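You operate a simulated robot arm through the tools that you are given. There is no shell and no other tool. Be economical: measure what you need, move in short steps, check, and stop when the job is done.

Carry out the task below with a simulated robot arm. There is one attempt and no reset: what you move stays moved.

## Task
Put the beaker on the green-edged table away on the yellow-edged table. Then fetch the red tray and set it on the orange-edged table. Then take the dropper from the yellow-edged table and leave it on top of the clear red ring beaker. Then take the clipboard and leave it on the green-edged table. Then take the boat from the hotplate end of the bench and leave it on top of the empty glove box. Then put the purple cap vial on the bottle end of the bench away on the yellow-edged table. Then open the pouch door. Keep to this order. Set down upright: beaker, dropper, purple cap vial.

Only the result counts: the job must be done as asked and must still hold three seconds after the hand-in. Knocking over, shifting, dropping, spilling or breaking anything else fails it. Lids that push on must go on centred and level and be pressed home; caps that screw on are set level and turned clockwise until they are tight.

## Robot
A 7-joint arm with a vacuum gripper on a trunk, on a base that drives. Base frame: it is fixed to the floor where the robot stands at the start and does not move with it; the origin is under the middle of the robot, x ahead of it, y to its left, z up; the surface under the hand at the start is at about z = 0.9. Units: m, degrees, N and s.
Its first joint turns from -166.0 to 166.0 degrees. Places, roughly: beaker [0.75, 0.25, 1]; boat (8x8x3 cm) [2.1, -3.2, 0.9]; clipboard [2.25, -3.25, 1]; dropper (3x3x14 cm) [0.9, 0.8, 1]; empty glove box [3.5, 0.5, 1]; green-edged table [0.7, -0.3, 0.9]; orange-edged table [2.3, 2.8, 0.9]; pouch door [0, -4.8, 0.5]; purple cap vial (4x4x12 cm) [-0.4, -3.4, 1]; red ring beaker [0.75, -0.25, 1]; red tray (17x12x4 cm) [0.8, 0.3, 0.9]; yellow-edged table [0.7, 1, 0.9]. Payload 1.06 kg.
Tool frame: the origin (TCP) lies in the middle of the cups' lips, and z points out of the cups. The gripper has 1 cup of 0.024 m across, covering 0.024 by 0.024 m (tool x, y); the bellows give 0.008 m. With the vacuum on, a cup seals on a smooth face that it is pressed against (1 to 4 N); it does not hold porous or soft things. The pull reaches 23 N.
Orientation is that of the tool frame in the base frame, as [roll, pitch, yaw] about the fixed x, y, z axes, in that order (R = Rz(yaw) Ry(pitch) Rx(roll)). With the cups facing straight down, the tool's x points along the base's -x, its y along +y and its z along -z.

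## Interface
- The arm moves only by the tool send_rows. Its argument "increments" is one flat list of numbers, 7 for each row, row after row: the shift along the base's x, y, z in mm, then the turn, a rotation vector about the base's x, y, z in degrees, then the vacuum: 1 switches it on, -1 off. In form: [dx, dy, dz, ax, ay, az, valve, dx, dy, dz, ax, ay, az, valve, ...]. A call has 1 to 20 rows; each row shifts and turns the commanded pose from where the row before left it. Each row takes 0.2 s and may step no farther than 0.05 m and 8.6 degrees from the row before; otherwise, or with a gripper value out of range, the whole call is refused. A pose out of reach is approached as far as the arm can. The call stops where the force on the tool passes 40 N (or 10 N more than at its start, if that is more) or the arm is blocked; 0.2 s more then pass. The pull builds up within a second once a cup has sealed. Time passes only in rows, and 0.2 s behind the last, so rows that do not move give it time. It gives the time, the measured TCP pose, the force on the tool (base axes) and the pull of the vacuum at its end, in the units of the frame above (readings bear some noise), with the torque about the TCP (base axes, N m) and any sound that the robot's microphone picked up.
- Cameras (640 x 400 px; columns grow to the right, rows downward): "scene" is now at [0.1874, 0.202, 1.489]; the picture's right is [-0.09, -1.00, 0.00], its down [-0.56, 0.05, -0.82] and it looks along [0.82, -0.07, -0.57] (base axes); focal length 214 px, centre (320, 200). "wrist" rides on the gripper at [0.078, 0.019, -0.096] in the tool frame; the picture's right is [-0.24, 0.97, 0.00], its down [-0.71, -0.17, -0.69] and it looks along [-0.67, -0.16, 0.73] (tool axes); focal length 243 px, centre (320, 200). There is no depth. A picture from a camera that has moved, and an enlarged one, comes with that camera's place and axes in the base frame and with its lens.
- capture(camera): a new picture of that camera. It takes no simulated time.
- base_move(legs): drives the robot by 1 to 6 legs, each [ahead, left, turn to the left] in m, m and degrees, along the robot's own axes; the way and the turn of a leg run together, so that a leg with both is an arc; at most 1.5 m and 180 degrees a leg. The arm and the cameras ride along, it lands a little off, and it stops where it bumps. It gives what a move gives.
- turn_head(pan, tilt): turns the head with the scene camera to pan (to the left, within 120 degrees either way) and tilt (down, from -29 to 69), counted from straight ahead of the robot. It gives what a move gives.
- zoom(camera, box): a new picture of the part [left, top, right, bottom] of that camera's present view, enlarged. It takes no simulated time.
- hand_in(): hands the job in; it is judged then, once.

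Go step by step. Nothing tells you exact positions but the pictures and the camera data: compare them with the known pose of the tool, close in by small moves and look again before you grip or let go. The budget is 196 turns and 174 pictures, counting those below and the enlarged ones. Unless the task says otherwise, let go and move clear before handing in.

The tools are called after "Request:" by a JSON object that holds its "method" and its "body". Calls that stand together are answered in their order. send_rows: Moves the arm, as the interface text tells. Its arguments: {"type":"object","properties":{"increments":{"type":"array"}},"required":["increments"]} The other tools are called the same way: base_move (legs) drives the base; turn_head (pan, tilt) turns the head that bears the scene camera; capture (camera) takes a picture; zoom (camera, box) takes an enlarged picture of a part of a camera's view; hand_in () hands the job in.

At the start:

```text
time_s: 0.0
eef_pos: [0.5445, 0.2138, 1.3217]
ee_rot: [-180.0, 0.1, -180.0]
ft_force: [0.7, -0.1, 0.0]
torque: [0.0, 0.0, 0.0]
pull: 0.2
robot x, y, heading: [0.0007, 0.0011, 0.1]
head pan, tilt: [-5.2, 34.4]
```

scene: 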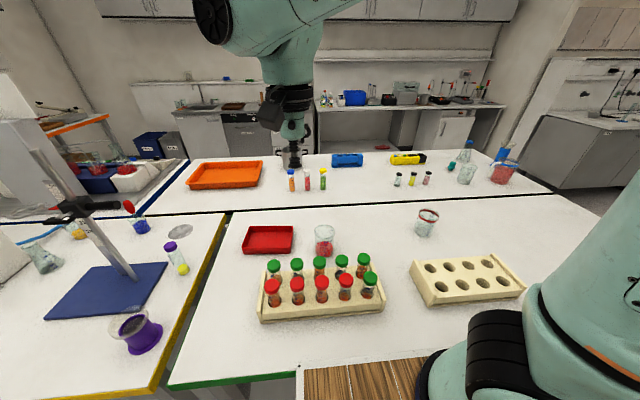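
wrist: 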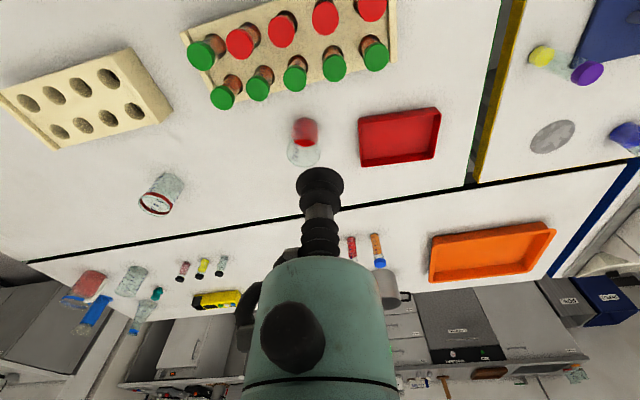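

I see the green-edged table with the beaker (red contents), red tray, red ring beaker and racks. I'll zoom in on the important objects first.

Request:
{"method": "zoom", "body": {"camera": "scene", "box": [220, 190, 460, 340]}}

Request:
{"method": "zoom", "body": {"camera": "scene", "box": [0, 180, 240, 400]}}

Request:
{"method": "zoom", "body": {"camera": "wrist", "box": [260, 90, 460, 215]}}

```text
2.67 times, centred on (340, 265) of scene
camera zoom: at [0.1874, 0.202, 1.489], right [-0.09, -1.0, 0.0], down [-0.56, 0.05, -0.82], along [0.82, -0.07, -0.57], focal length 572 px, centre (267, 27)
```

zoom: 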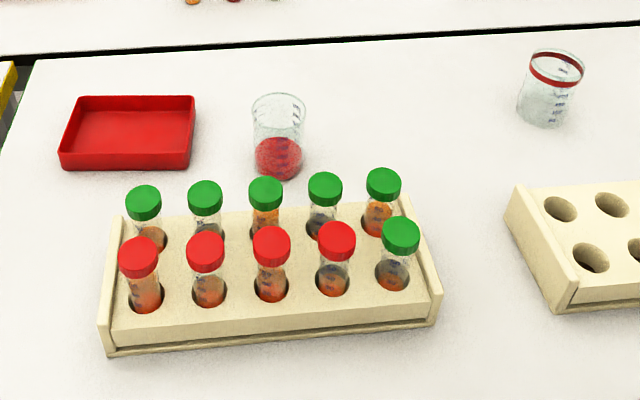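

```text
1.82 times, centred on (120, 290) of scene
camera zoom: at [0.1874, 0.202, 1.489], right [-0.09, -1.0, 0.0], down [-0.56, 0.05, -0.82], along [0.82, -0.07, -0.57], focal length 390 px, centre (684, 36)
```

zoom: 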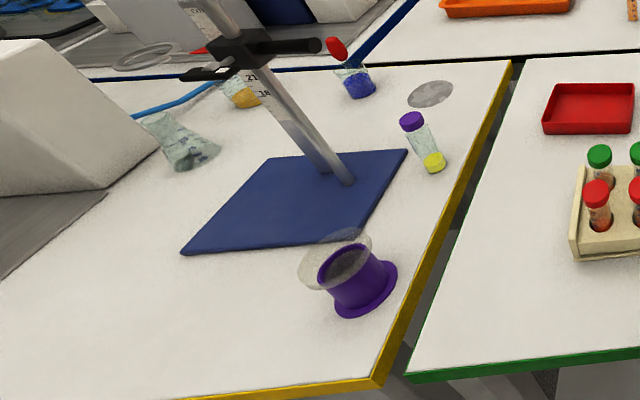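

```text
3.20 times, centred on (360, 152) of wrist
camera zoom: at [0.4664, 0.2344, 1.4182], right [0.24, 0.97, 0.0], down [0.71, -0.17, 0.69], along [0.67, -0.16, -0.73], focal length 776 px, centre (192, 352)
```

zoom: 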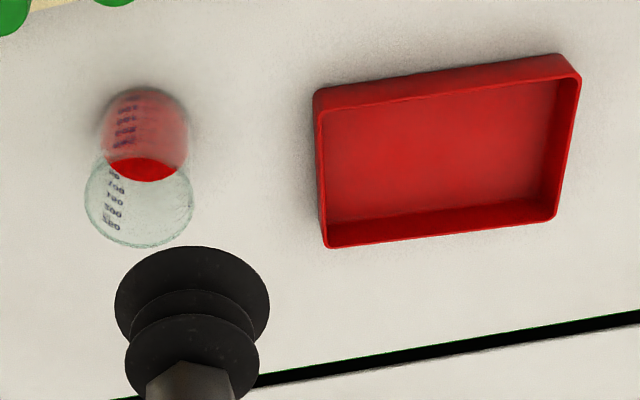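

The beaker has liquid and stands near [0.70, 0.15]. I'll look around to see the yellow table and the rest of the room.

Request:
{"method": "turn_head", "body": {"pan": 50, "tilt": 35}}

Request:
{"method": "capture", "body": {"camera": "scene"}}

Request:
{"method": "turn_head", "body": {"pan": -70, "tilt": 30}}

Request:
{"method": "capture", "body": {"camera": "scene"}}

Request:
{"method": "turn_head", "body": {"pan": -115, "tilt": 20}}

Request:
{"method": "capture", "body": {"camera": "scene"}}

Request:
{"method": "turn_head", "body": {"pan": 10, "tilt": 10}}

Request:
{"method": "capture", "body": {"camera": "scene"}}

```text
time_s: 1.2
eef_pos: [0.5449, 0.2151, 1.3216]
ee_rot: [-179.9, -0.1, -180.0]
ft_force: [0.5, -0.1, 1.0]
torque: [-0.01, 0.04, -0.02]
pull: 0.1
robot x, y, heading: [0.0023, 0.0006, 0.1]
head pan, tilt: [50.0, 35.0]
```

```text
168 pictures are left
camera scene: at [0.156, 0.2774, 1.4881], right [0.77, -0.64, 0.0], down [-0.37, -0.44, -0.82], along [0.53, 0.63, -0.57], focal length 214 px, centre (320, 200)
```

scene: 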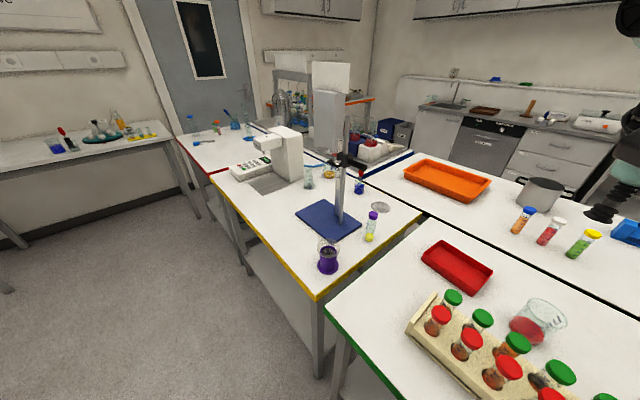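

```text
time_s: 3.2
eef_pos: [0.5446, 0.2142, 1.3229]
ee_rot: [-180.0, 0.0, -179.9]
ft_force: [0.6, 0.5, -0.4]
torque: [-0.01, 0.0, 0.02]
pull: 0.0
robot x, y, heading: [-0.0046, -0.0007, -0.1]
head pan, tilt: [-70.0, 30.0]
```

```text
167 pictures are left
camera scene: at [0.1304, 0.125, 1.4959], right [-0.94, -0.34, 0.0], down [-0.17, 0.47, -0.87], along [0.3, -0.81, -0.5], focal length 214 px, centre (320, 200)
```

scene: 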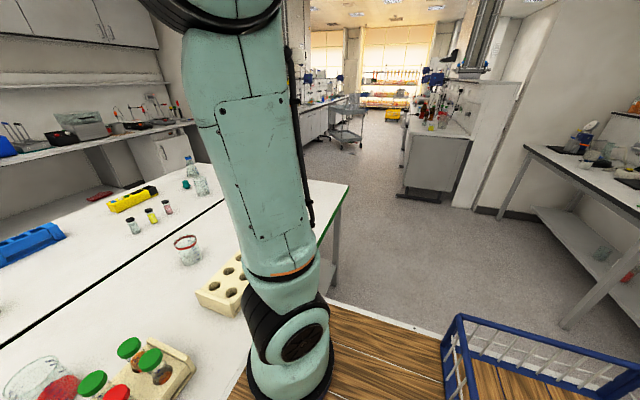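

```text
time_s: 4.4
eef_pos: [0.5443, 0.2152, 1.3218]
ee_rot: [-179.9, 0.0, -180.0]
ft_force: [-0.1, 0.3, 0.9]
torque: [0.01, -0.02, 0.01]
pull: 0.1
robot x, y, heading: [0.0007, -0.0016, -0.2]
head pan, tilt: [-115.0, 20.0]
```

```text
166 pictures are left
camera scene: at [0.0601, 0.1256, 1.5119], right [-0.91, 0.42, 0.0], down [0.14, 0.31, -0.94], along [-0.4, -0.85, -0.34], focal length 214 px, centre (320, 200)
```

scene: 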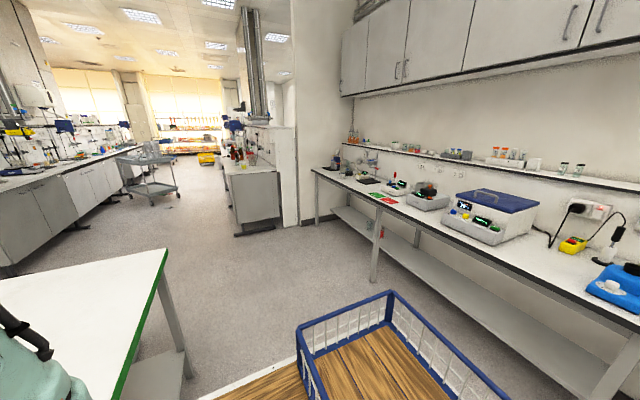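

```text
time_s: 6.4
eef_pos: [0.5442, 0.2146, 1.3217]
ee_rot: [-180.0, 0.0, 179.9]
ft_force: [-0.3, 0.2, 0.8]
torque: [0.01, 0.01, 0.03]
pull: 0.1
robot x, y, heading: [-0.0006, -0.0009, -0.3]
head pan, tilt: [10.0, 10.0]
```

```text
165 pictures are left
camera scene: at [0.191, 0.2261, 1.5282], right [0.17, -0.98, 0.0], down [-0.17, -0.03, -0.98], along [0.97, 0.17, -0.17], focal length 214 px, centre (320, 200)
```

scene: 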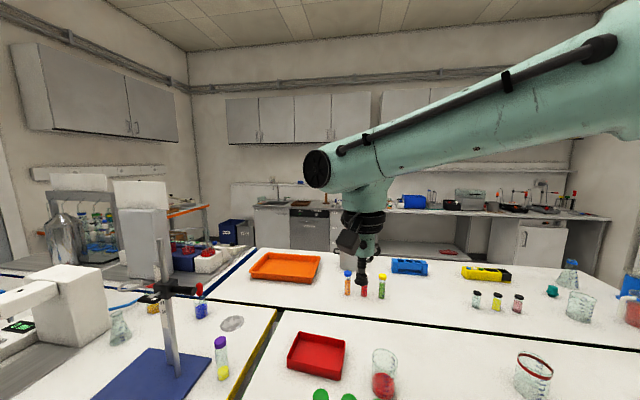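

The room is mapped roughly. I'll zoom in on the yellow table and red ring beaker to identify the dropper.

Request:
{"method": "zoom", "body": {"camera": "scene", "box": [100, 260, 260, 400]}}

Request:
{"method": "zoom", "body": {"camera": "scene", "box": [340, 270, 580, 400]}}

```text
2.86 times, centred on (180, 330) of scene
camera zoom: at [0.191, 0.2261, 1.5282], right [0.17, -0.98, 0.0], down [-0.17, -0.03, -0.98], along [0.97, 0.17, -0.17], focal length 613 px, centre (720, -171)
```

zoom: 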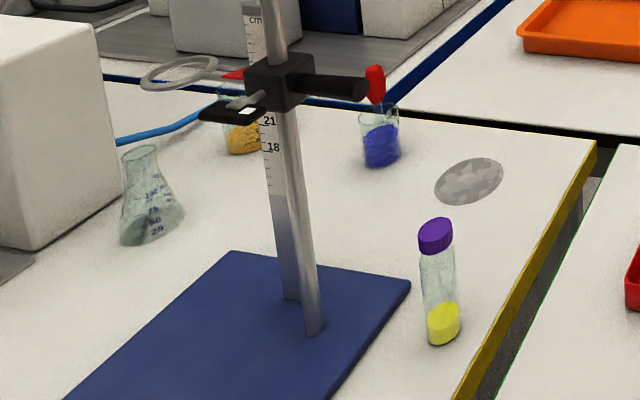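

```text
2.67 times, centred on (460, 335) of scene
camera zoom: at [0.191, 0.2261, 1.5282], right [0.17, -0.98, 0.0], down [-0.17, -0.03, -0.98], along [0.97, 0.17, -0.17], focal length 572 px, centre (-53, -160)
```

zoom: 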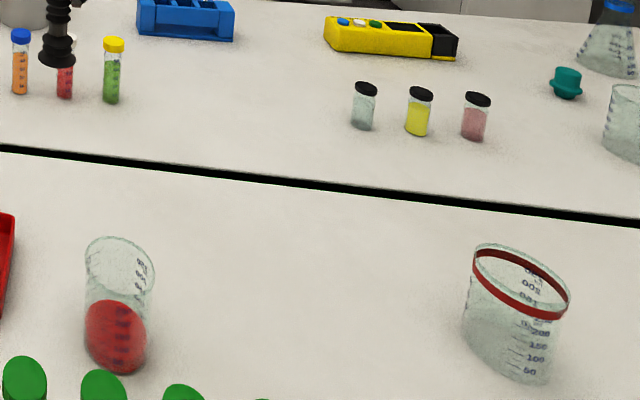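

The dropper is the red-bulbed one near [0.93, 0.88]. The beaker (about 6.4 cm wide, rim at z about 1.017, centre about [0.70, 0.14]) must be gripped on its side, from +y over the low tray with the wrist camera on top. I'll yaw the tool first, then tip it.

Request:
{"method": "send_rows", "body": {"increments": [0, 0, 0, 0, 0, 8.2, -1, 0, 0, 0, 0, 0, 8.2, -1, 0, 0, 0, 0, 0, 8.2, -1, 0, 0, 0, 0, 0, 8.2, -1, 0, 0, 0, 0, 0, 8.2, -1, 0, 0, 0, 0, 0, 8.2, -1, 0, 0, 0, 0, 0, 8.2, -1, 0, 0, 0, 0, 0, 8.2, -1, 0, 0, 0, 0, 0, 8.2, -1, 0, 0, 0, 0, 0, 8.1, -1, 0, 0, 0, 0, 0, 8.1, -1]}}

Request:
{"method": "send_rows", "body": {"increments": [12, 0, 0, -8.2, 0, 0, -1, 12, 0, 0, -8.2, 0, 0, -1, 12, 0, 0, -8.2, 0, 0, -1, 12, 0, 0, -8.2, 0, 0, -1, 12, 0, 0, -8.2, 0, 0, -1, 12, 0, 0, -8.2, 0, 0, -1, 12, 0, 0, -8.2, 0, 0, -1, 12, 0, 0, -8.2, 0, 0, -1, 12, 0, 0, -8.2, 0, 0, -1, 12, 0, 0, -8.1, 0, 0, -1, 12, 0, 0, -8.1, 0, 0, -1]}}

Request:
{"method": "turn_head", "body": {"pan": 5, "tilt": 30}}

Request:
{"method": "capture", "body": {"camera": "scene"}}

Request:
{"method": "capture", "body": {"camera": "wrist"}}

```text
time_s: 8.8
eef_pos: [0.5435, 0.2146, 1.3225]
ee_rot: [-180.0, 0.0, -89.9]
ft_force: [-0.1, -0.3, 1.2]
torque: [0.0, -0.03, 0.01]
pull: 0.1
robot x, y, heading: [-0.0007, 0.0019, -0.1]
head pan, tilt: [10.0, 10.0]
```

```text
time_s: 11.2
eef_pos: [0.6773, 0.2154, 1.3217]
ee_rot: [-12.5, -89.8, 102.5]
ft_force: [-0.1, 0.3, -0.1]
torque: [0.04, -0.01, -0.02]
pull: 0.0
robot x, y, heading: [-0.0008, 0.0013, -0.1]
head pan, tilt: [10.0, 10.0]
```

```text
time_s: 12.0
eef_pos: [0.6777, 0.2164, 1.3205]
ee_rot: [-6.9, -90.0, 96.7]
ft_force: [1.6, 0.8, 0.0]
torque: [-0.02, 0.0, -0.02]
pull: 0.1
robot x, y, heading: [0.0013, 0.0007, -0.0]
head pan, tilt: [5.0, 30.0]
```

```text
162 pictures are left
camera scene: at [0.1895, 0.218, 1.4959], right [0.09, -1.0, 0.0], down [-0.5, -0.04, -0.87], along [0.86, 0.08, -0.5], focal length 214 px, centre (320, 200)
```

scene: 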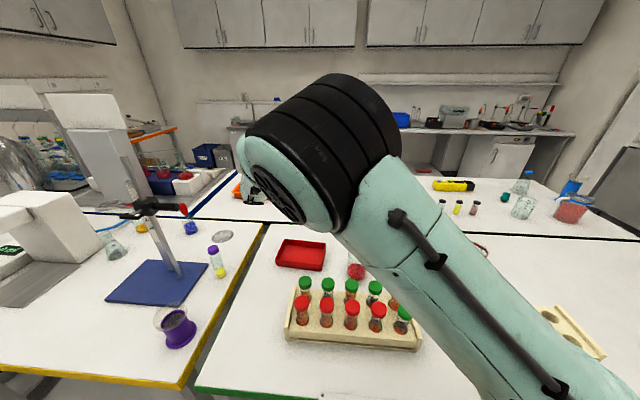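

```text
161 pictures are left
camera wrist: at [0.6582, 0.3117, 1.3996], right [-0.97, 0.0, -0.24], down [0.17, 0.69, -0.71], along [0.16, -0.73, -0.67], focal length 243 px, centre (320, 200)
```

wrist: 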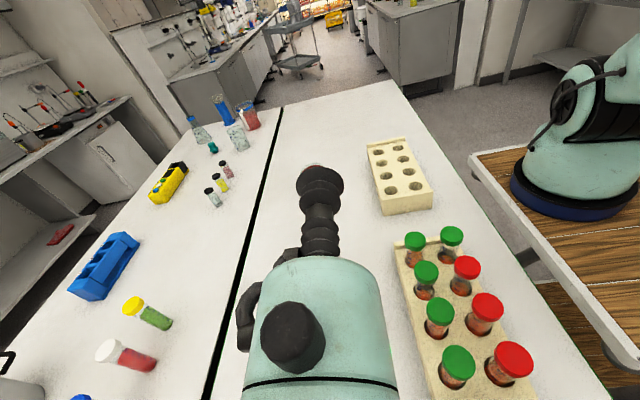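

The tool points -y with the camera on top. I'll descend beside the beaker in stages, watching the forearm over the rack caps.

Request:
{"method": "send_rows", "body": {"increments": [8, 10, -40, 0, 0, 0, -1, 8, 10, -40, 0, 0, 0, -1, 6, 5, -40, 0, 0, 0, -1, 0, 0, -40, 0, 0, 0, -1]}}

Request:
{"method": "capture", "body": {"camera": "scene"}}

Request:
{"method": "capture", "body": {"camera": "wrist"}}

```text
time_s: 13.0
eef_pos: [0.699, 0.2383, 1.1603]
ee_rot: [118.3, -90.0, -28.4]
ft_force: [-0.8, -1.0, 0.6]
torque: [0.01, 0.0, 0.04]
pull: 0.1
robot x, y, heading: [-0.0014, 0.0007, -0.1]
head pan, tilt: [5.0, 30.0]
```

```text
160 pictures are left
camera scene: at [0.1893, 0.2178, 1.4959], right [0.09, -1.0, 0.0], down [-0.5, -0.04, -0.87], along [0.86, 0.08, -0.5], focal length 214 px, centre (320, 200)
```

scene: 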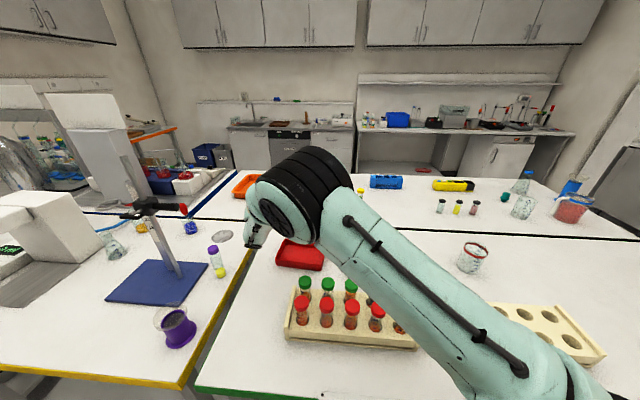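

```text
159 pictures are left
camera wrist: at [0.6801, 0.3356, 1.2392], right [-0.97, 0.0, -0.24], down [0.17, 0.68, -0.71], along [0.16, -0.73, -0.67], focal length 243 px, centre (320, 200)
```

wrist: 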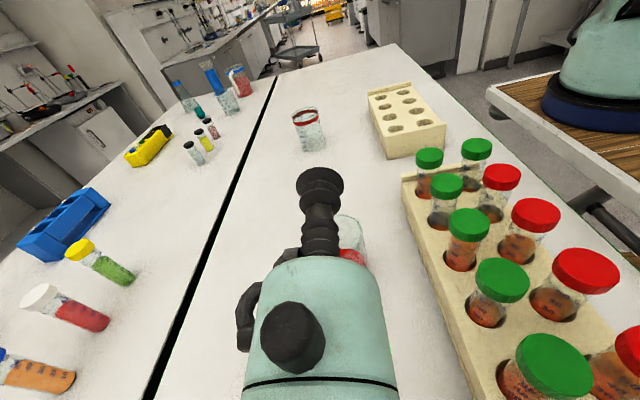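

I need to know where the elbow is before going lower.

Request:
{"method": "turn_head", "body": {"pan": -40, "tilt": 45}}

Request:
{"method": "capture", "body": {"camera": "scene"}}

```text
time_s: 14.2
eef_pos: [0.7005, 0.2385, 1.1607]
ee_rot: [97.9, -90.0, -7.9]
ft_force: [-0.3, 0.1, -0.2]
torque: [0.04, -0.02, 0.0]
pull: 0.1
robot x, y, heading: [-0.0003, 0.0033, 0.2]
head pan, tilt: [-40.0, 45.0]
```

```text
158 pictures are left
camera scene: at [0.1618, 0.1579, 1.4733], right [-0.64, -0.77, 0.0], down [-0.54, 0.45, -0.71], along [0.54, -0.45, -0.71], focal length 214 px, centre (320, 200)
```

scene: 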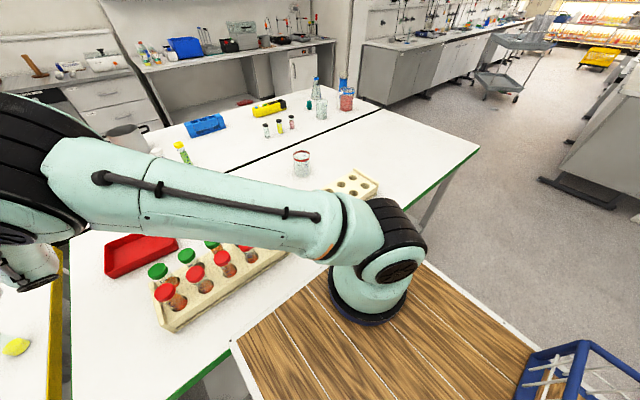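

The upper arm would sweep the tube caps if I go lower from here. I'll retract and drive the base left so the arm passes between rack and yellow table.

Request:
{"method": "send_rows", "body": {"increments": [0, -10, 45, 0, 0, 0, -1, -20, -20, 40, 0, 0, 0, -1, -30, -30, 35, 0, 0, 0, -1, -35, -30, 15, 0, 0, 0, -1, -35, -35, 0, 0, 0, 0, -1, -35, -35, 0, 0, 0, 0, -1, -30, -40, 0, 0, 0, 0, -1, -20, -45, 0, 0, 0, 0, -1, 0, -45, 0, 0, 0, 0, -1]}}

Request:
{"method": "base_move", "body": {"legs": [[0, 0.45, 0]]}}

Request:
{"method": "turn_head", "body": {"pan": -10, "tilt": 40}}

Request:
{"method": "capture", "body": {"camera": "scene"}}

```text
refused: row 3 steps farther than a row can; nothing moved
```

```text
time_s: 16.2
eef_pos: [0.6976, 0.4873, 1.1425]
ee_rot: [31.2, -83.5, 54.4]
ft_force: [-4.6, 5.7, -6.2]
torque: [-0.53, 0.06, 0.4]
pull: 0.1
robot x, y, heading: [0.0105, 0.2831, -1.3]
head pan, tilt: [-40.0, 45.0]
stopped in leg 1: the robot was blocked; the commanded pose is now the measured one
```

```text
time_s: 17.1
eef_pos: [0.6975, 0.4869, 1.1444]
ee_rot: [31.0, -83.3, 54.5]
ft_force: [-0.1, -0.3, 0.0]
torque: [0.02, 0.0, 0.0]
pull: 0.0
robot x, y, heading: [0.0053, 0.2887, -1.4]
head pan, tilt: [-10.0, 40.0]
```

```text
157 pictures are left
camera scene: at [0.1923, 0.4757, 1.4813], right [-0.19, -0.98, 0.0], down [-0.63, 0.13, -0.77], along [0.75, -0.15, -0.64], focal length 214 px, centre (320, 200)
```

scene: 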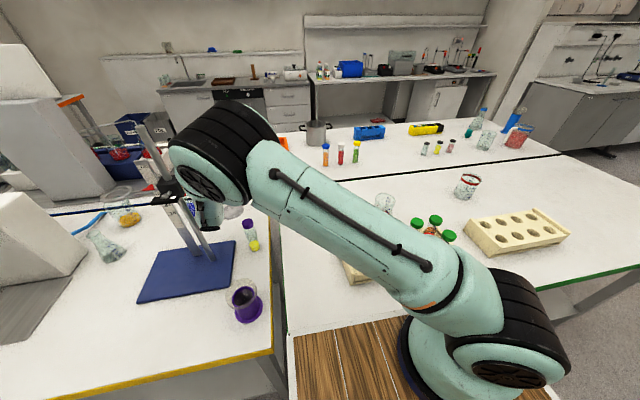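

I bumped the stand lightly by driving with a refused arm move; I should not batch those. I'll back off the way I came and check the stand.

Request:
{"method": "base_move", "body": {"legs": [[0, -0.15, 0]]}}

Request:
{"method": "capture", "body": {"camera": "scene"}}

```text
time_s: 18.5
eef_pos: [0.6949, 0.3468, 1.1458]
ee_rot: [31.4, -84.0, 54.5]
ft_force: [0.3, 0.2, 0.7]
torque: [-0.01, 0.01, 0.04]
pull: 0.0
robot x, y, heading: [0.0048, 0.1418, -1.1]
head pan, tilt: [-10.0, 40.0]
```

```text
156 pictures are left
camera scene: at [0.1903, 0.3321, 1.4805], right [-0.19, -0.98, 0.0], down [-0.63, 0.12, -0.77], along [0.75, -0.15, -0.64], focal length 214 px, centre (320, 200)
```

scene: 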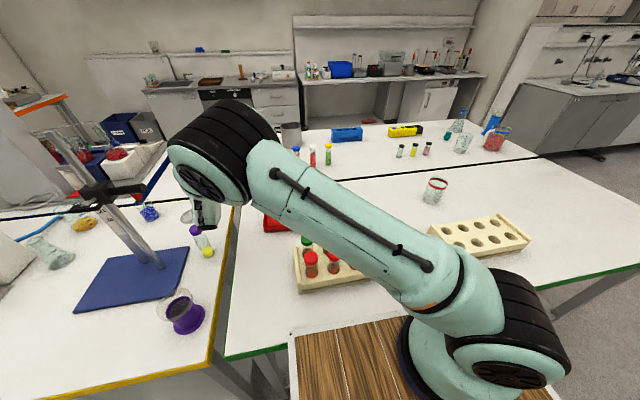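

The stand's base corner is still at the same place (0.713, 0.677), so it hasn't shifted. Now I level the tool and retract the arm properly.

Request:
{"method": "send_rows", "body": {"increments": [0, -20, 40, 0, 0, 0, -1, -10, -25, 40, 5.0, -3.5, 3.95, -1, -25, -30, 30, 0, 0, 0, -1, -30, -30, 20, 0, 0, 0, -1, -30, -35, 15, 0, 0, 0, -1, -30, -35, 0, 0, 0, 0, -1, -30, -35, 0, 0, 0, 0, -1, -30, -35, 0, 0, 0, 0, -1, -20, -40, 0, 0, 0, 0, -1]}}

Request:
{"method": "capture", "body": {"camera": "scene"}}

```text
time_s: 20.5
eef_pos: [0.5087, 0.1005, 1.2897]
ee_rot: [-106.0, -89.7, -164.1]
ft_force: [-0.7, 1.1, 0.7]
torque: [0.05, 0.04, 0.01]
pull: 0.1
out of reach, approached as far as the arm can: row 9
robot x, y, heading: [-0.0001, 0.1444, -1.2]
head pan, tilt: [-10.0, 40.0]
```

```text
155 pictures are left
camera scene: at [0.1904, 0.3321, 1.4805], right [-0.19, -0.98, 0.0], down [-0.63, 0.12, -0.77], along [0.75, -0.15, -0.64], focal length 214 px, centre (320, 200)
```

scene: 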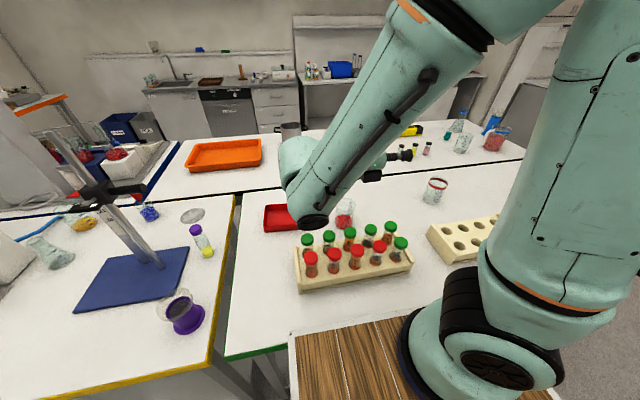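

The arm is now elbow-up, which is much better. I'll drive left to y about 0.4.

Request:
{"method": "base_move", "body": {"legs": [[0, 0.25, 1.0]]}}

Request:
{"method": "capture", "body": {"camera": "scene"}}

```text
time_s: 22.3
eef_pos: [0.513, 0.3663, 1.2905]
ee_rot: [-108.9, -89.6, -160.3]
ft_force: [0.1, 0.4, -0.5]
torque: [0.03, -0.01, -0.01]
pull: 0.0
robot x, y, heading: [0.0053, 0.3971, -0.4]
head pan, tilt: [-10.0, 40.0]
```

```text
154 pictures are left
camera scene: at [0.1909, 0.5915, 1.4805], right [-0.18, -0.98, 0.0], down [-0.63, 0.12, -0.77], along [0.75, -0.14, -0.64], focal length 214 px, centre (320, 200)
```

scene: 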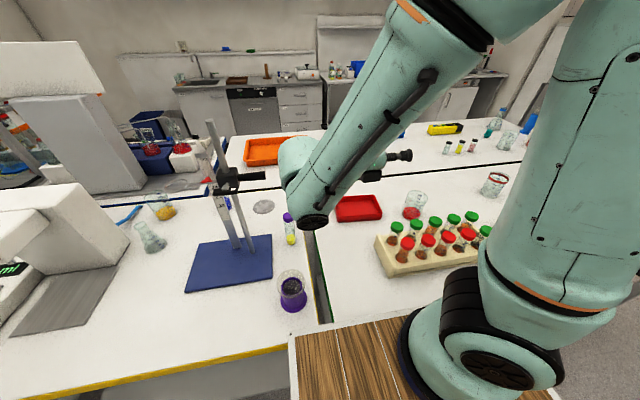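

Now I bring the tool beside the beaker, high, and look.

Request:
{"method": "send_rows", "body": {"increments": [37, -27, 0, 0, 0, 0, -1, 37, -27, 0, 0, 0, 0, -1, 37, -27, 0, 0, 0, 0, -1, 37, -27, -10, 0, 0, 0, -1, 37, -23, -20, 0, 0, 0, -1, 0, 0, -40, 0, 0, 0, -1, 0, 0, -40, 0, 0, 0, -1, 0, 0, -40, 0, 0, 0, -1]}}

Request:
{"method": "capture", "body": {"camera": "scene"}}

Request:
{"method": "capture", "body": {"camera": "wrist"}}

```text
time_s: 24.1
eef_pos: [0.6967, 0.2329, 1.1382]
ee_rot: [-110.8, -89.7, -158.4]
ft_force: [0.0, 0.8, -0.1]
torque: [0.01, 0.0, 0.05]
pull: 0.1
robot x, y, heading: [0.0052, 0.3968, -0.5]
head pan, tilt: [-10.0, 40.0]
```

```text
153 pictures are left
camera scene: at [0.1906, 0.5913, 1.4806], right [-0.18, -0.98, 0.0], down [-0.63, 0.12, -0.77], along [0.75, -0.14, -0.64], focal length 214 px, centre (320, 200)
```

scene: 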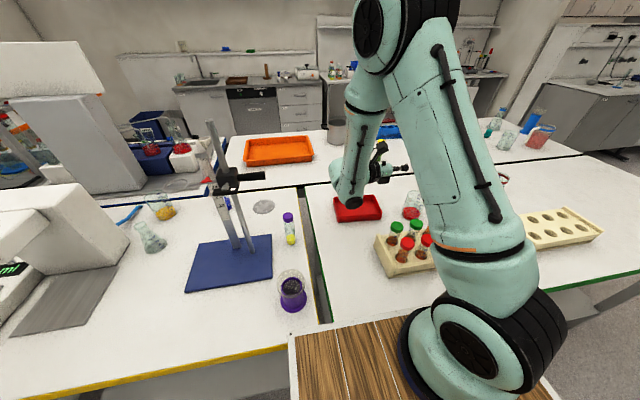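

```text
152 pictures are left
camera wrist: at [0.6761, 0.328, 1.2166], right [-0.97, -0.01, -0.24], down [0.17, 0.69, -0.71], along [0.17, -0.72, -0.67], focal length 243 px, centre (320, 200)
```

wrist: 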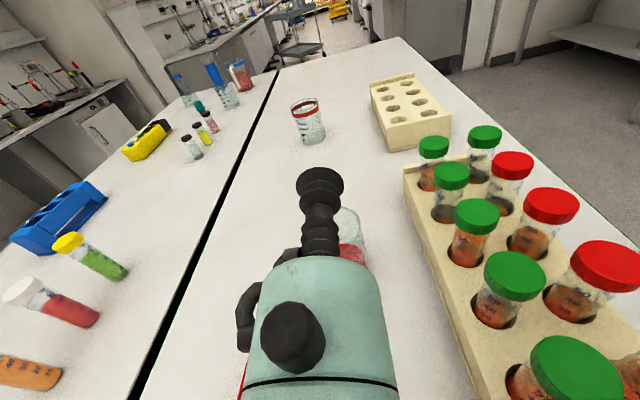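

The elbow-up arrangement works. I descend to grip height beside the beaker.

Request:
{"method": "send_rows", "body": {"increments": [5, 0, -40, 0, 0, 0, -1, 0, 0, -40, 0, 0, 0, -1, 0, 0, -40, 0, 0, 0, -1, 0, 0, -30, 0, 0, 0, -1]}}

Request:
{"method": "capture", "body": {"camera": "wrist"}}

Request:
{"method": "zoom", "body": {"camera": "scene", "box": [320, 120, 480, 240]}}

```text
time_s: 25.1
eef_pos: [0.7003, 0.2333, 0.9889]
ee_rot: [-104.5, -89.7, -164.7]
ft_force: [0.7, 0.0, 0.4]
torque: [0.0, -0.01, 0.01]
pull: 0.0
robot x, y, heading: [0.0072, 0.4005, -0.2]
head pan, tilt: [-10.0, 40.0]
```

```text
151 pictures are left
camera wrist: at [0.6799, 0.3297, 1.0669], right [-0.97, -0.01, -0.24], down [0.17, 0.69, -0.71], along [0.17, -0.73, -0.67], focal length 243 px, centre (320, 200)
```

wrist: 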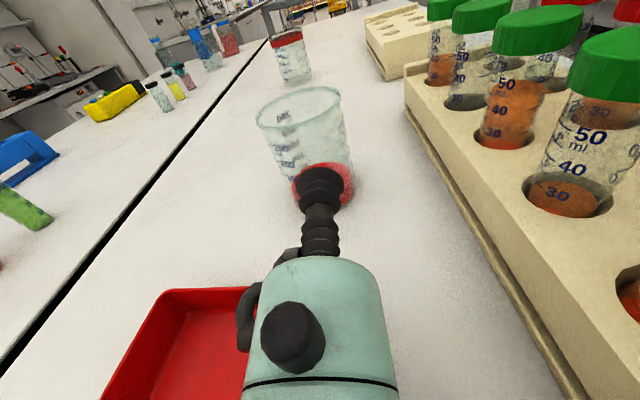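

```text
3.33 times, centred on (400, 180) of scene
camera zoom: at [0.1908, 0.5913, 1.4806], right [-0.18, -0.98, 0.0], down [-0.63, 0.12, -0.77], along [0.75, -0.14, -0.64], focal length 715 px, centre (53, 267)
```

zoom: 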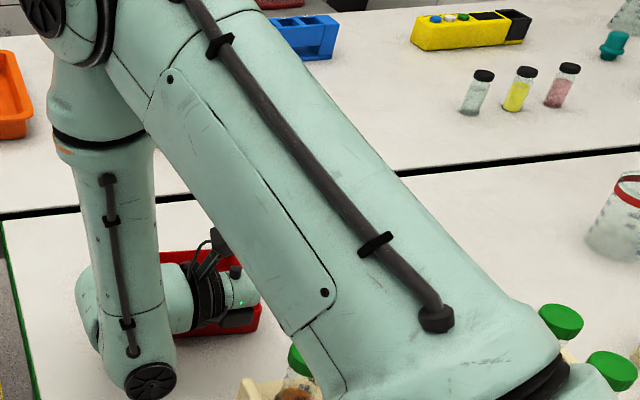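

Wrist view puts the beaker axis at x≈0.717, rim at z≈0.995, diameter ≈7 cm. I tilt the tool down 8° so the body clears the tray, shift x, and lower to z≈0.968.

Request:
{"method": "send_rows", "body": {"increments": [8, 0, 0, 8, 0, 0, -1, 9, 0, -10, 0, 0, 0, -1, 0, 0, -10, 0, 0, 0, -1]}}

Request:
{"method": "capture", "body": {"camera": "wrist"}}

```text
time_s: 25.9
eef_pos: [0.7187, 0.2341, 0.9687]
ee_rot: [-177.5, -81.9, -91.6]
ft_force: [0.4, 0.2, -0.5]
torque: [-0.02, 0.02, 0.0]
pull: 0.0
robot x, y, heading: [0.0069, 0.3982, -0.3]
head pan, tilt: [-10.0, 40.0]
```

```text
149 pictures are left
camera wrist: at [0.6982, 0.3194, 1.0605], right [-0.97, 0.02, -0.24], down [0.16, 0.78, -0.6], along [0.17, -0.62, -0.76], focal length 243 px, centre (320, 200)
```

wrist: 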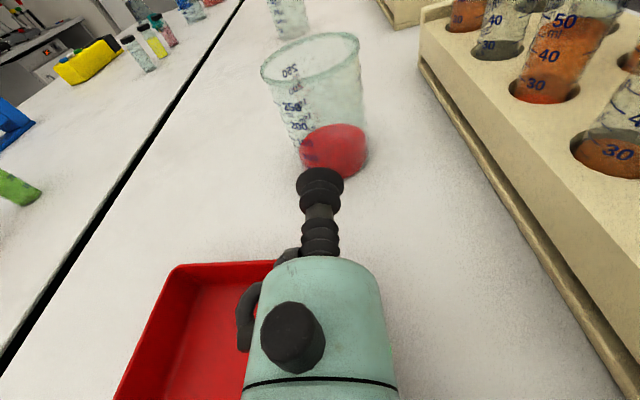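

Beaker centre (0.718, 0.1415), wall facing me at y≈0.175; x is aligned. I advance with vacuum on, in small last steps.

Request:
{"method": "send_rows", "body": {"increments": [0, -25, 0, 0, 0, 0, 1, 0, -23, 0, 0, 0, 0, 1, 0, -5, 0, 0, 0, 0, 1, 0, -3, 0, 0, 0, 0, 1]}}

Request:
{"method": "capture", "body": {"camera": "wrist"}}

```text
time_s: 26.9
eef_pos: [0.718, 0.1779, 0.9692]
ee_rot: [-177.5, -81.9, -91.8]
ft_force: [-0.5, -0.7, -0.2]
torque: [-0.01, 0.0, 0.01]
pull: 0.0
robot x, y, heading: [0.0069, 0.3991, -0.4]
head pan, tilt: [-10.0, 40.0]
```

```text
148 pictures are left
camera wrist: at [0.6985, 0.2624, 1.0613], right [-0.97, 0.02, -0.24], down [0.16, 0.78, -0.6], along [0.17, -0.63, -0.76], focal length 243 px, centre (320, 200)
```

wrist: 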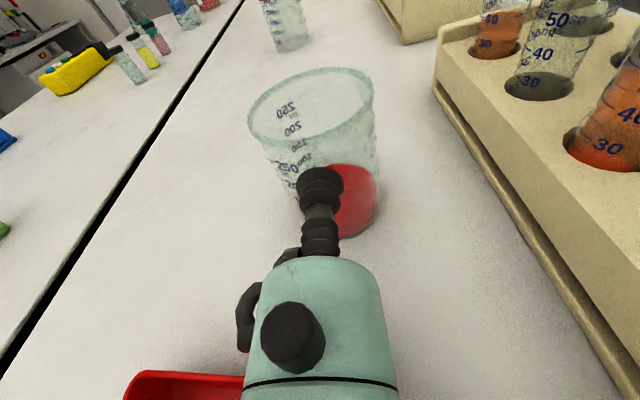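

Nearly touching. A few more millimetre steps with vacuum on.

Request:
{"method": "send_rows", "body": {"increments": [0, -3, 0, 0, 0, 0, 1, 0, -2, 0, 0, 0, 0, 1, 0, -2, 0, 0, 0, 0, 1]}}

```text
time_s: 27.7
eef_pos: [0.7191, 0.1715, 0.9685]
ee_rot: [-177.5, -81.9, -91.6]
ft_force: [0.4, 0.6, -1.0]
torque: [0.01, 0.03, 0.02]
pull: 0.1
robot x, y, heading: [0.0046, 0.3958, -0.5]
head pan, tilt: [-10.0, 40.0]
```

Request:
{"method": "send_rows", "body": {"increments": [0, -2, 0, 0, 0, 0, 1, 0, -1, 0, 0, 0, 0, 1, 0, -1, 0, 0, 0, 0, 1]}}

Request:
{"method": "capture", "body": {"camera": "wrist"}}

```text
time_s: 28.5
eef_pos: [0.7196, 0.1699, 0.969]
ee_rot: [-177.5, -82.0, -91.7]
ft_force: [0.1, -0.1, 0.0]
torque: [0.01, -0.01, 0.02]
pull: 22.8
robot x, y, heading: [0.0053, 0.3949, -0.6]
head pan, tilt: [-10.0, 40.0]
```

```text
147 pictures are left
camera wrist: at [0.6998, 0.2532, 1.0611], right [-0.97, 0.02, -0.24], down [0.16, 0.78, -0.6], along [0.17, -0.63, -0.76], focal length 243 px, centre (320, 200)
```

wrist: 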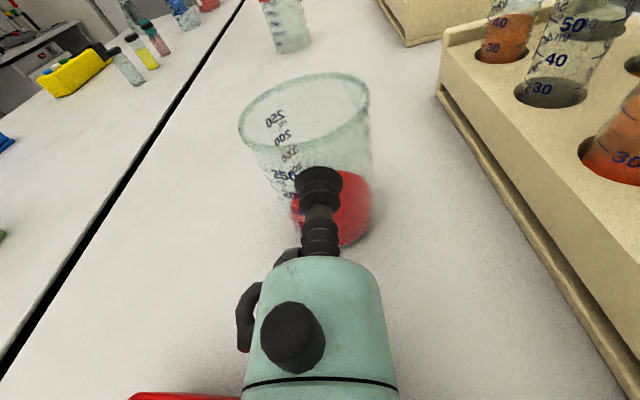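

Sealed at 22.8 N. I lift gently.

Request:
{"method": "send_rows", "body": {"increments": [0, 0, 8, 0, 0, 0, 1, 0, 0, 15, 0, 0, 0, 1, 0, 0, 20, 0, 0, 0, 1, 0, 0, 25, 0, 0, 0, 1, 0, 0, 25, 0, 0, 0, 1]}}

Request:
{"method": "capture", "body": {"camera": "wrist"}}

Request:
{"method": "capture", "body": {"camera": "scene"}}

```text
time_s: 29.7
eef_pos: [0.7191, 0.1697, 1.0633]
ee_rot: [-177.9, -81.9, -91.4]
ft_force: [-0.1, -0.3, -1.3]
torque: [0.01, -0.03, -0.02]
pull: 22.8
robot x, y, heading: [0.0094, 0.3972, -0.5]
head pan, tilt: [-10.0, 40.0]
```

```text
146 pictures are left
camera wrist: at [0.6979, 0.2529, 1.1551], right [-0.97, 0.02, -0.24], down [0.16, 0.78, -0.6], along [0.17, -0.63, -0.76], focal length 243 px, centre (320, 200)
```

wrist: 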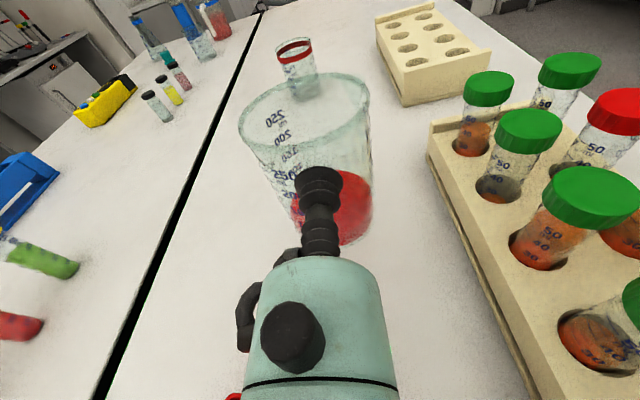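

```text
145 pictures are left
camera scene: at [0.1912, 0.5916, 1.4805], right [-0.18, -0.98, 0.0], down [-0.63, 0.12, -0.77], along [0.75, -0.14, -0.64], focal length 214 px, centre (320, 200)
```

scene: 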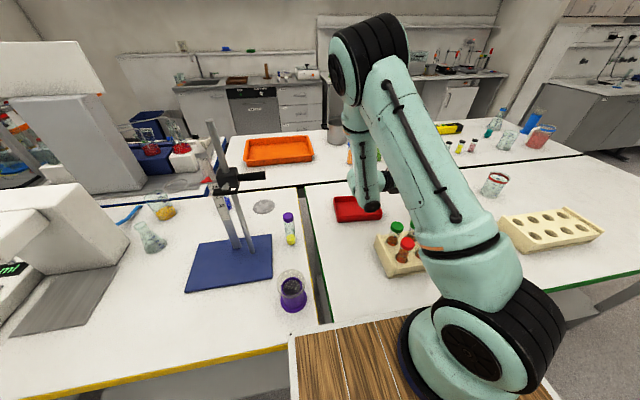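

Held well. I lift to z≈1.2, then swing the tool from -y to +x in two halves.

Request:
{"method": "send_rows", "body": {"increments": [0, 0, 35, 0, 0, 0, 1, 0, 0, 35, 0, 0, 0, 1, 0, 0, 35, 0, 0, 0, 1, 0, 0, 35, 0, 0, 0, 1, 0, 0, 0, 0, 0, 6, 1, 0, 0, 0, 0, 0, 6, 1, 0, 0, 0, 0, 0, 6, 1, 0, 0, 0, 0, 0, 6, 1, 0, 0, 0, 0, 0, 6, 1, 0, 0, 0, 0, 0, 6, 1, 0, 0, 0, 0, 0, 6, 1, 0, 0, 0, 0, 0, 6, 1]}}

Request:
{"method": "capture", "body": {"camera": "scene"}}

```text
time_s: 32.3
eef_pos: [0.7289, 0.1658, 1.1776]
ee_rot: [-177.6, -80.5, -47.0]
ft_force: [0.2, 0.4, -1.7]
torque: [-0.01, 0.0, -0.01]
pull: 23.8
out of reach, approached as far as the arm can: row 10
robot x, y, heading: [0.0064, 0.3937, -0.4]
head pan, tilt: [-10.0, 40.0]
```

```text
144 pictures are left
camera scene: at [0.1909, 0.5915, 1.4805], right [-0.18, -0.98, 0.0], down [-0.63, 0.12, -0.77], along [0.75, -0.14, -0.64], focal length 214 px, centre (320, 200)
```

scene: 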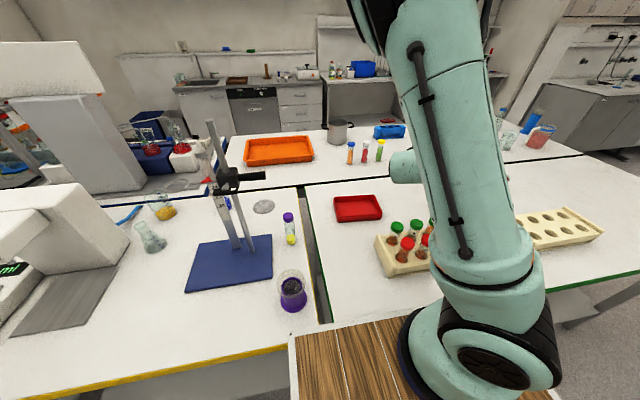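

The arm hit a joint limit half-way (tool now points 45° right). I'll back the base up and then turn it 45° left to finish the swing.

Request:
{"method": "turn_head", "body": {"pan": 115, "tilt": 30}}

Request:
{"method": "capture", "body": {"camera": "scene"}}

Request:
{"method": "base_move", "body": {"legs": [[-0.35, 0, 0]]}}

Request:
{"method": "capture", "body": {"camera": "wrist"}}

```text
time_s: 34.4
eef_pos: [0.7292, 0.1658, 1.178]
ee_rot: [-177.7, -80.6, -47.0]
ft_force: [0.8, 0.5, -2.3]
torque: [0.03, 0.0, 0.02]
pull: 23.1
robot x, y, heading: [0.0018, 0.3969, -0.2]
head pan, tilt: [115.0, 30.0]
```

```text
143 pictures are left
camera scene: at [0.0697, 0.689, 1.4959], right [0.91, 0.42, 0.0], down [0.21, -0.45, -0.87], along [-0.36, 0.79, -0.5], focal length 214 px, centre (320, 200)
```

scene: 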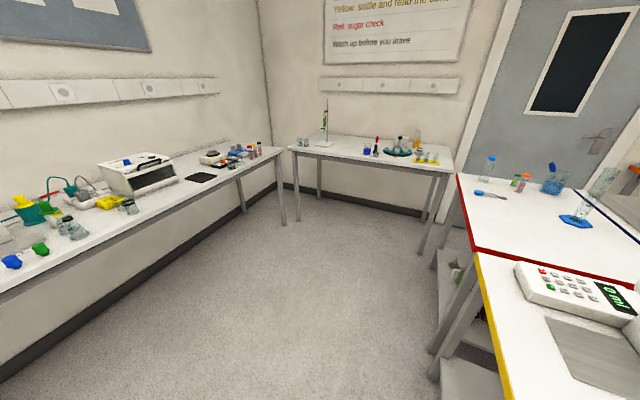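

```text
time_s: 36.7
eef_pos: [0.3707, 0.1687, 1.1779]
ee_rot: [-177.7, -80.6, -46.9]
ft_force: [-1.0, 0.2, -1.7]
torque: [-0.03, -0.01, -0.02]
pull: 23.0
robot x, y, heading: [-0.3489, 0.3968, -0.4]
head pan, tilt: [115.0, 30.0]
```

```text
142 pictures are left
camera wrist: at [0.2982, 0.2127, 1.2711], right [-0.71, -0.66, -0.24], down [-0.44, 0.68, -0.58], along [0.55, -0.31, -0.78], focal length 243 px, centre (320, 200)
```

wrist: 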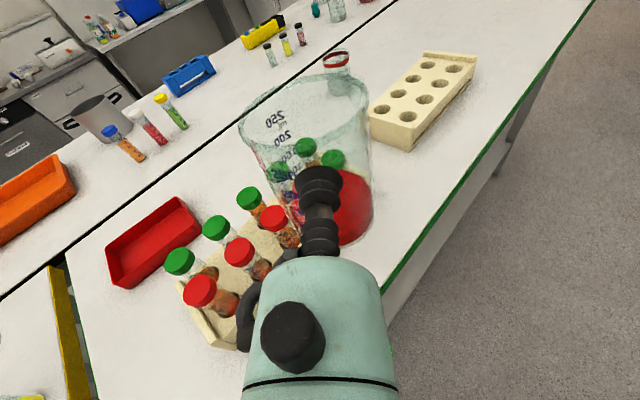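

Clear. Turn 45° left.

Request:
{"method": "base_move", "body": {"legs": [[0, 0, 45]]}}

Request:
{"method": "turn_head", "body": {"pan": -20, "tilt": 40}}

Request:
{"method": "capture", "body": {"camera": "wrist"}}

Request:
{"method": "capture", "body": {"camera": "scene"}}

```text
time_s: 39.1
eef_pos: [0.3213, 0.7482, 1.1776]
ee_rot: [-177.7, -80.5, -2.0]
ft_force: [0.6, 0.0, -1.6]
torque: [-0.01, 0.04, 0.01]
pull: 22.4
robot x, y, heading: [-0.3549, 0.3978, 44.5]
head pan, tilt: [115.0, 30.0]
```

```text
time_s: 41.3
eef_pos: [0.3208, 0.7482, 1.1773]
ee_rot: [-177.7, -80.5, -1.8]
ft_force: [-0.2, -0.1, -0.7]
torque: [-0.02, 0.03, -0.01]
pull: 22.7
robot x, y, heading: [-0.3519, 0.3958, 44.7]
head pan, tilt: [-20.0, 40.0]
```

```text
141 pictures are left
camera wrist: at [0.2399, 0.7285, 1.271], right [-0.03, -0.97, -0.24], down [-0.79, 0.17, -0.58], along [0.61, 0.17, -0.78], focal length 243 px, centre (320, 200)
```

wrist: 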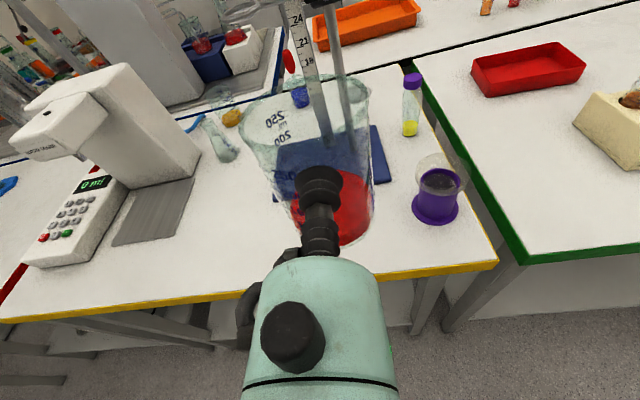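

```text
140 pictures are left
camera scene: at [-0.3534, 0.6546, 1.4805], right [0.42, -0.91, 0.0], down [-0.58, -0.27, -0.77], along [0.7, 0.32, -0.64], focal length 214 px, centre (320, 200)
```

scene: 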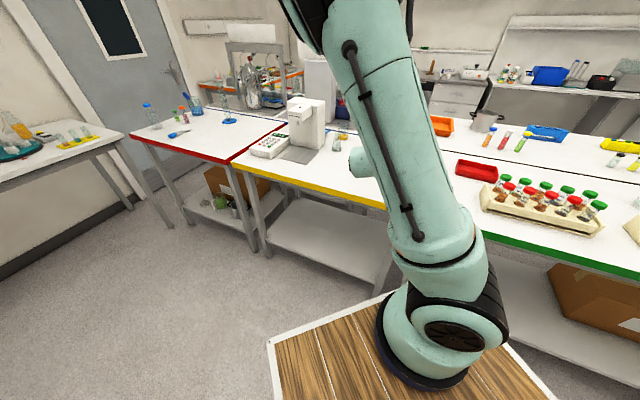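

Good: I'll set the beaker down at about (0.45, 0.79), free area in front of the stand. First correct the 1.4° tilt error, move over, and lower partly.

Request:
{"method": "send_rows", "body": {"increments": [25, 10, 0, 0, -1.4, 0, 1, 25, 10, 0, 0, 0, 0, 1, 25, 11, 0, 0, 0, 0, 1, 25, 11, 0, 0, 0, 0, 1, 0, 0, -30, 0, 0, 0, 1, 0, 0, -35, 0, 0, 0, 1, 0, 0, -35, 0, 0, 0, 1, 0, 0, -35, 0, 0, 0, 1, 0, 0, -30, 0, 0, 0, 1, 0, 0, -20, 0, 0, 0, 1]}}

Request:
{"method": "capture", "body": {"camera": "wrist"}}

```text
time_s: 43.5
eef_pos: [0.4236, 0.79, 0.9928]
ee_rot: [-177.2, -81.9, -2.4]
ft_force: [0.3, -0.2, -1.4]
torque: [-0.03, 0.01, 0.02]
pull: 23.0
robot x, y, heading: [-0.3538, 0.3975, 44.9]
head pan, tilt: [-20.0, 40.0]
```

```text
139 pictures are left
camera wrist: at [0.3388, 0.7708, 1.084], right [-0.03, -0.97, -0.24], down [-0.78, 0.17, -0.6], along [0.63, 0.17, -0.76], focal length 243 px, centre (320, 200)
```

wrist: 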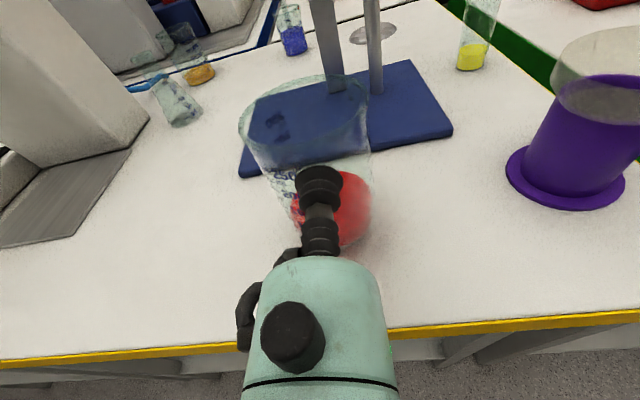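

Spot is clear. Lower to contact with small steps.

Request:
{"method": "send_rows", "body": {"increments": [0, 0, -10, 0, 0, 0, 1, 0, 0, -7, 0, 0, 0, 1, 0, 0, -3, 0, 0, 0, 1, 0, 0, -2, 0, 0, 0, 1]}}

```text
time_s: 44.5
eef_pos: [0.4221, 0.7903, 0.9703]
ee_rot: [-177.3, -82.0, -2.4]
ft_force: [-0.4, 0.4, -0.5]
torque: [0.02, -0.02, -0.01]
pull: 22.7
robot x, y, heading: [-0.3526, 0.4002, 44.8]
head pan, tilt: [-20.0, 40.0]
```

Request:
{"method": "send_rows", "body": {"increments": [0, 0, -1.5, 0, 0, 0, 1, 0, 0, 0, 0, 0, 0, 1]}}

Request:
{"method": "zoom", "body": {"camera": "wrist", "box": [200, 60, 440, 280]}}

```text
time_s: 45.1
eef_pos: [0.4211, 0.7903, 0.9679]
ee_rot: [-177.2, -82.0, -2.3]
ft_force: [-2.0, 1.5, 3.8]
torque: [-0.08, -0.15, 0.03]
pull: 22.9
robot x, y, heading: [-0.353, 0.3995, 44.7]
head pan, tilt: [-20.0, 40.0]
```

```text
1.82 times, centred on (320, 170) of wrist
camera zoom: at [0.3379, 0.7714, 1.0597], right [-0.03, -0.97, -0.24], down [-0.78, 0.17, -0.6], along [0.63, 0.17, -0.76], focal length 441 px, centre (320, 254)
```

zoom: 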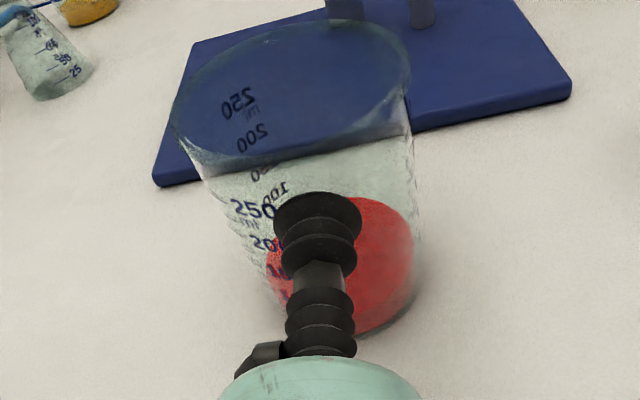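

Contact is made (+3.8 N). Release, wait, then back off along -x.

Request:
{"method": "send_rows", "body": {"increments": [0, 0, 0.5, 0, 0, 0, -1, 0, 0, 0, 0, 0, 0, -1, 0, 0, 0, 0, 0, 0, -1, 0, 0, 0, 0, 0, 0, -1]}}

Request:
{"method": "send_rows", "body": {"increments": [-2, 0, 0, 0, 0, 0, -1, -4, 0, 0, 0, 0, 0, -1, -10, 0, 0, 0, 0, 0, -1, -20, 0, 0, 0, 0, 0, -1]}}

Request:
{"method": "capture", "body": {"camera": "wrist"}}

```text
time_s: 46.1
eef_pos: [0.4216, 0.7892, 0.9685]
ee_rot: [-177.3, -81.9, -2.1]
ft_force: [-0.2, 0.1, 0.2]
torque: [0.01, -0.02, -0.04]
pull: 0.1
robot x, y, heading: [-0.3507, 0.3978, 44.5]
head pan, tilt: [-20.0, 40.0]
```

```text
time_s: 47.1
eef_pos: [0.3846, 0.7892, 0.9692]
ee_rot: [-177.0, -81.9, -2.5]
ft_force: [0.4, -0.3, -0.5]
torque: [0.0, 0.05, 0.01]
pull: 0.1
robot x, y, heading: [-0.3534, 0.3945, 44.6]
head pan, tilt: [-20.0, 40.0]
```

```text
137 pictures are left
camera wrist: at [0.3008, 0.7705, 1.06], right [-0.03, -0.97, -0.24], down [-0.78, 0.17, -0.6], along [0.63, 0.17, -0.76], focal length 243 px, centre (320, 200)
```

wrist: 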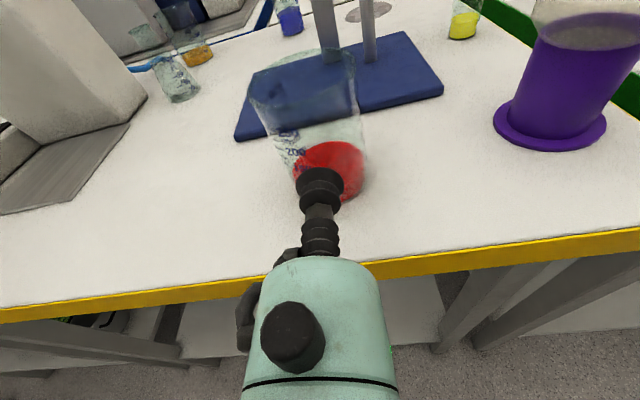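

The beaker stands on the yellow table. Next the red tray: I raise the arm and turn the tool to point down.

Request:
{"method": "send_rows", "body": {"increments": [-30, 0, 0, 0, 0, 0, -1, -20, 0, 30, 0, 0, 0, -1, 0, 0, 45, 0, 0, 0, -1, 0, 0, 45, 0, 0, 0, -1, 0, -20, 45, 0, 0, 0, -1, 0, -20, 45, 0, 0, 0, -1, 0, -20, 45, 0, 0, 0, -1, 0, -30, 30, 0, 0, 0, -1]}}

Request:
{"method": "send_rows", "body": {"increments": [0, 0, 0, 0, 8, 0, -1, 0, 0, 0, 0, 8, 0, -1, 0, 0, 0, 0, 8, 0, -1, 0, 0, 0, 0, 8, 0, -1, 0, 0, 0, 0, 8, 0, -1, 0, 0, 0, 0, 8, 0, -1, 0, 0, 0, 0, 8, 0, -1, 0, 0, 0, 0, 8, 0, -1, 0, 0, 0, 0, 8, 0, -1, 0, 0, 0, 0, 8, 0, -1]}}

Request:
{"method": "capture", "body": {"camera": "scene"}}

```text
time_s: 48.9
eef_pos: [0.3344, 0.7015, 1.2532]
ee_rot: [-177.7, -81.8, -1.8]
ft_force: [0.1, 1.9, 0.2]
torque: [-0.03, -0.02, -0.13]
pull: 0.1
robot x, y, heading: [-0.3532, 0.4013, 44.5]
head pan, tilt: [-20.0, 40.0]
```

```text
time_s: 51.1
eef_pos: [0.3343, 0.6997, 1.2553]
ee_rot: [-179.6, -1.7, -0.4]
ft_force: [0.3, 0.1, 0.6]
torque: [0.04, -0.02, -0.02]
pull: 0.1
robot x, y, heading: [-0.3517, 0.4007, 44.7]
head pan, tilt: [-20.0, 40.0]
```

```text
136 pictures are left
camera scene: at [-0.3538, 0.6544, 1.4805], right [0.42, -0.91, 0.0], down [-0.58, -0.27, -0.77], along [0.7, 0.32, -0.64], focal length 214 px, centre (320, 200)
```

scene: 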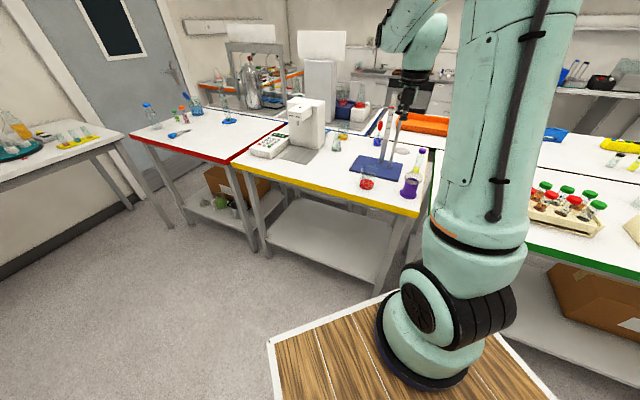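

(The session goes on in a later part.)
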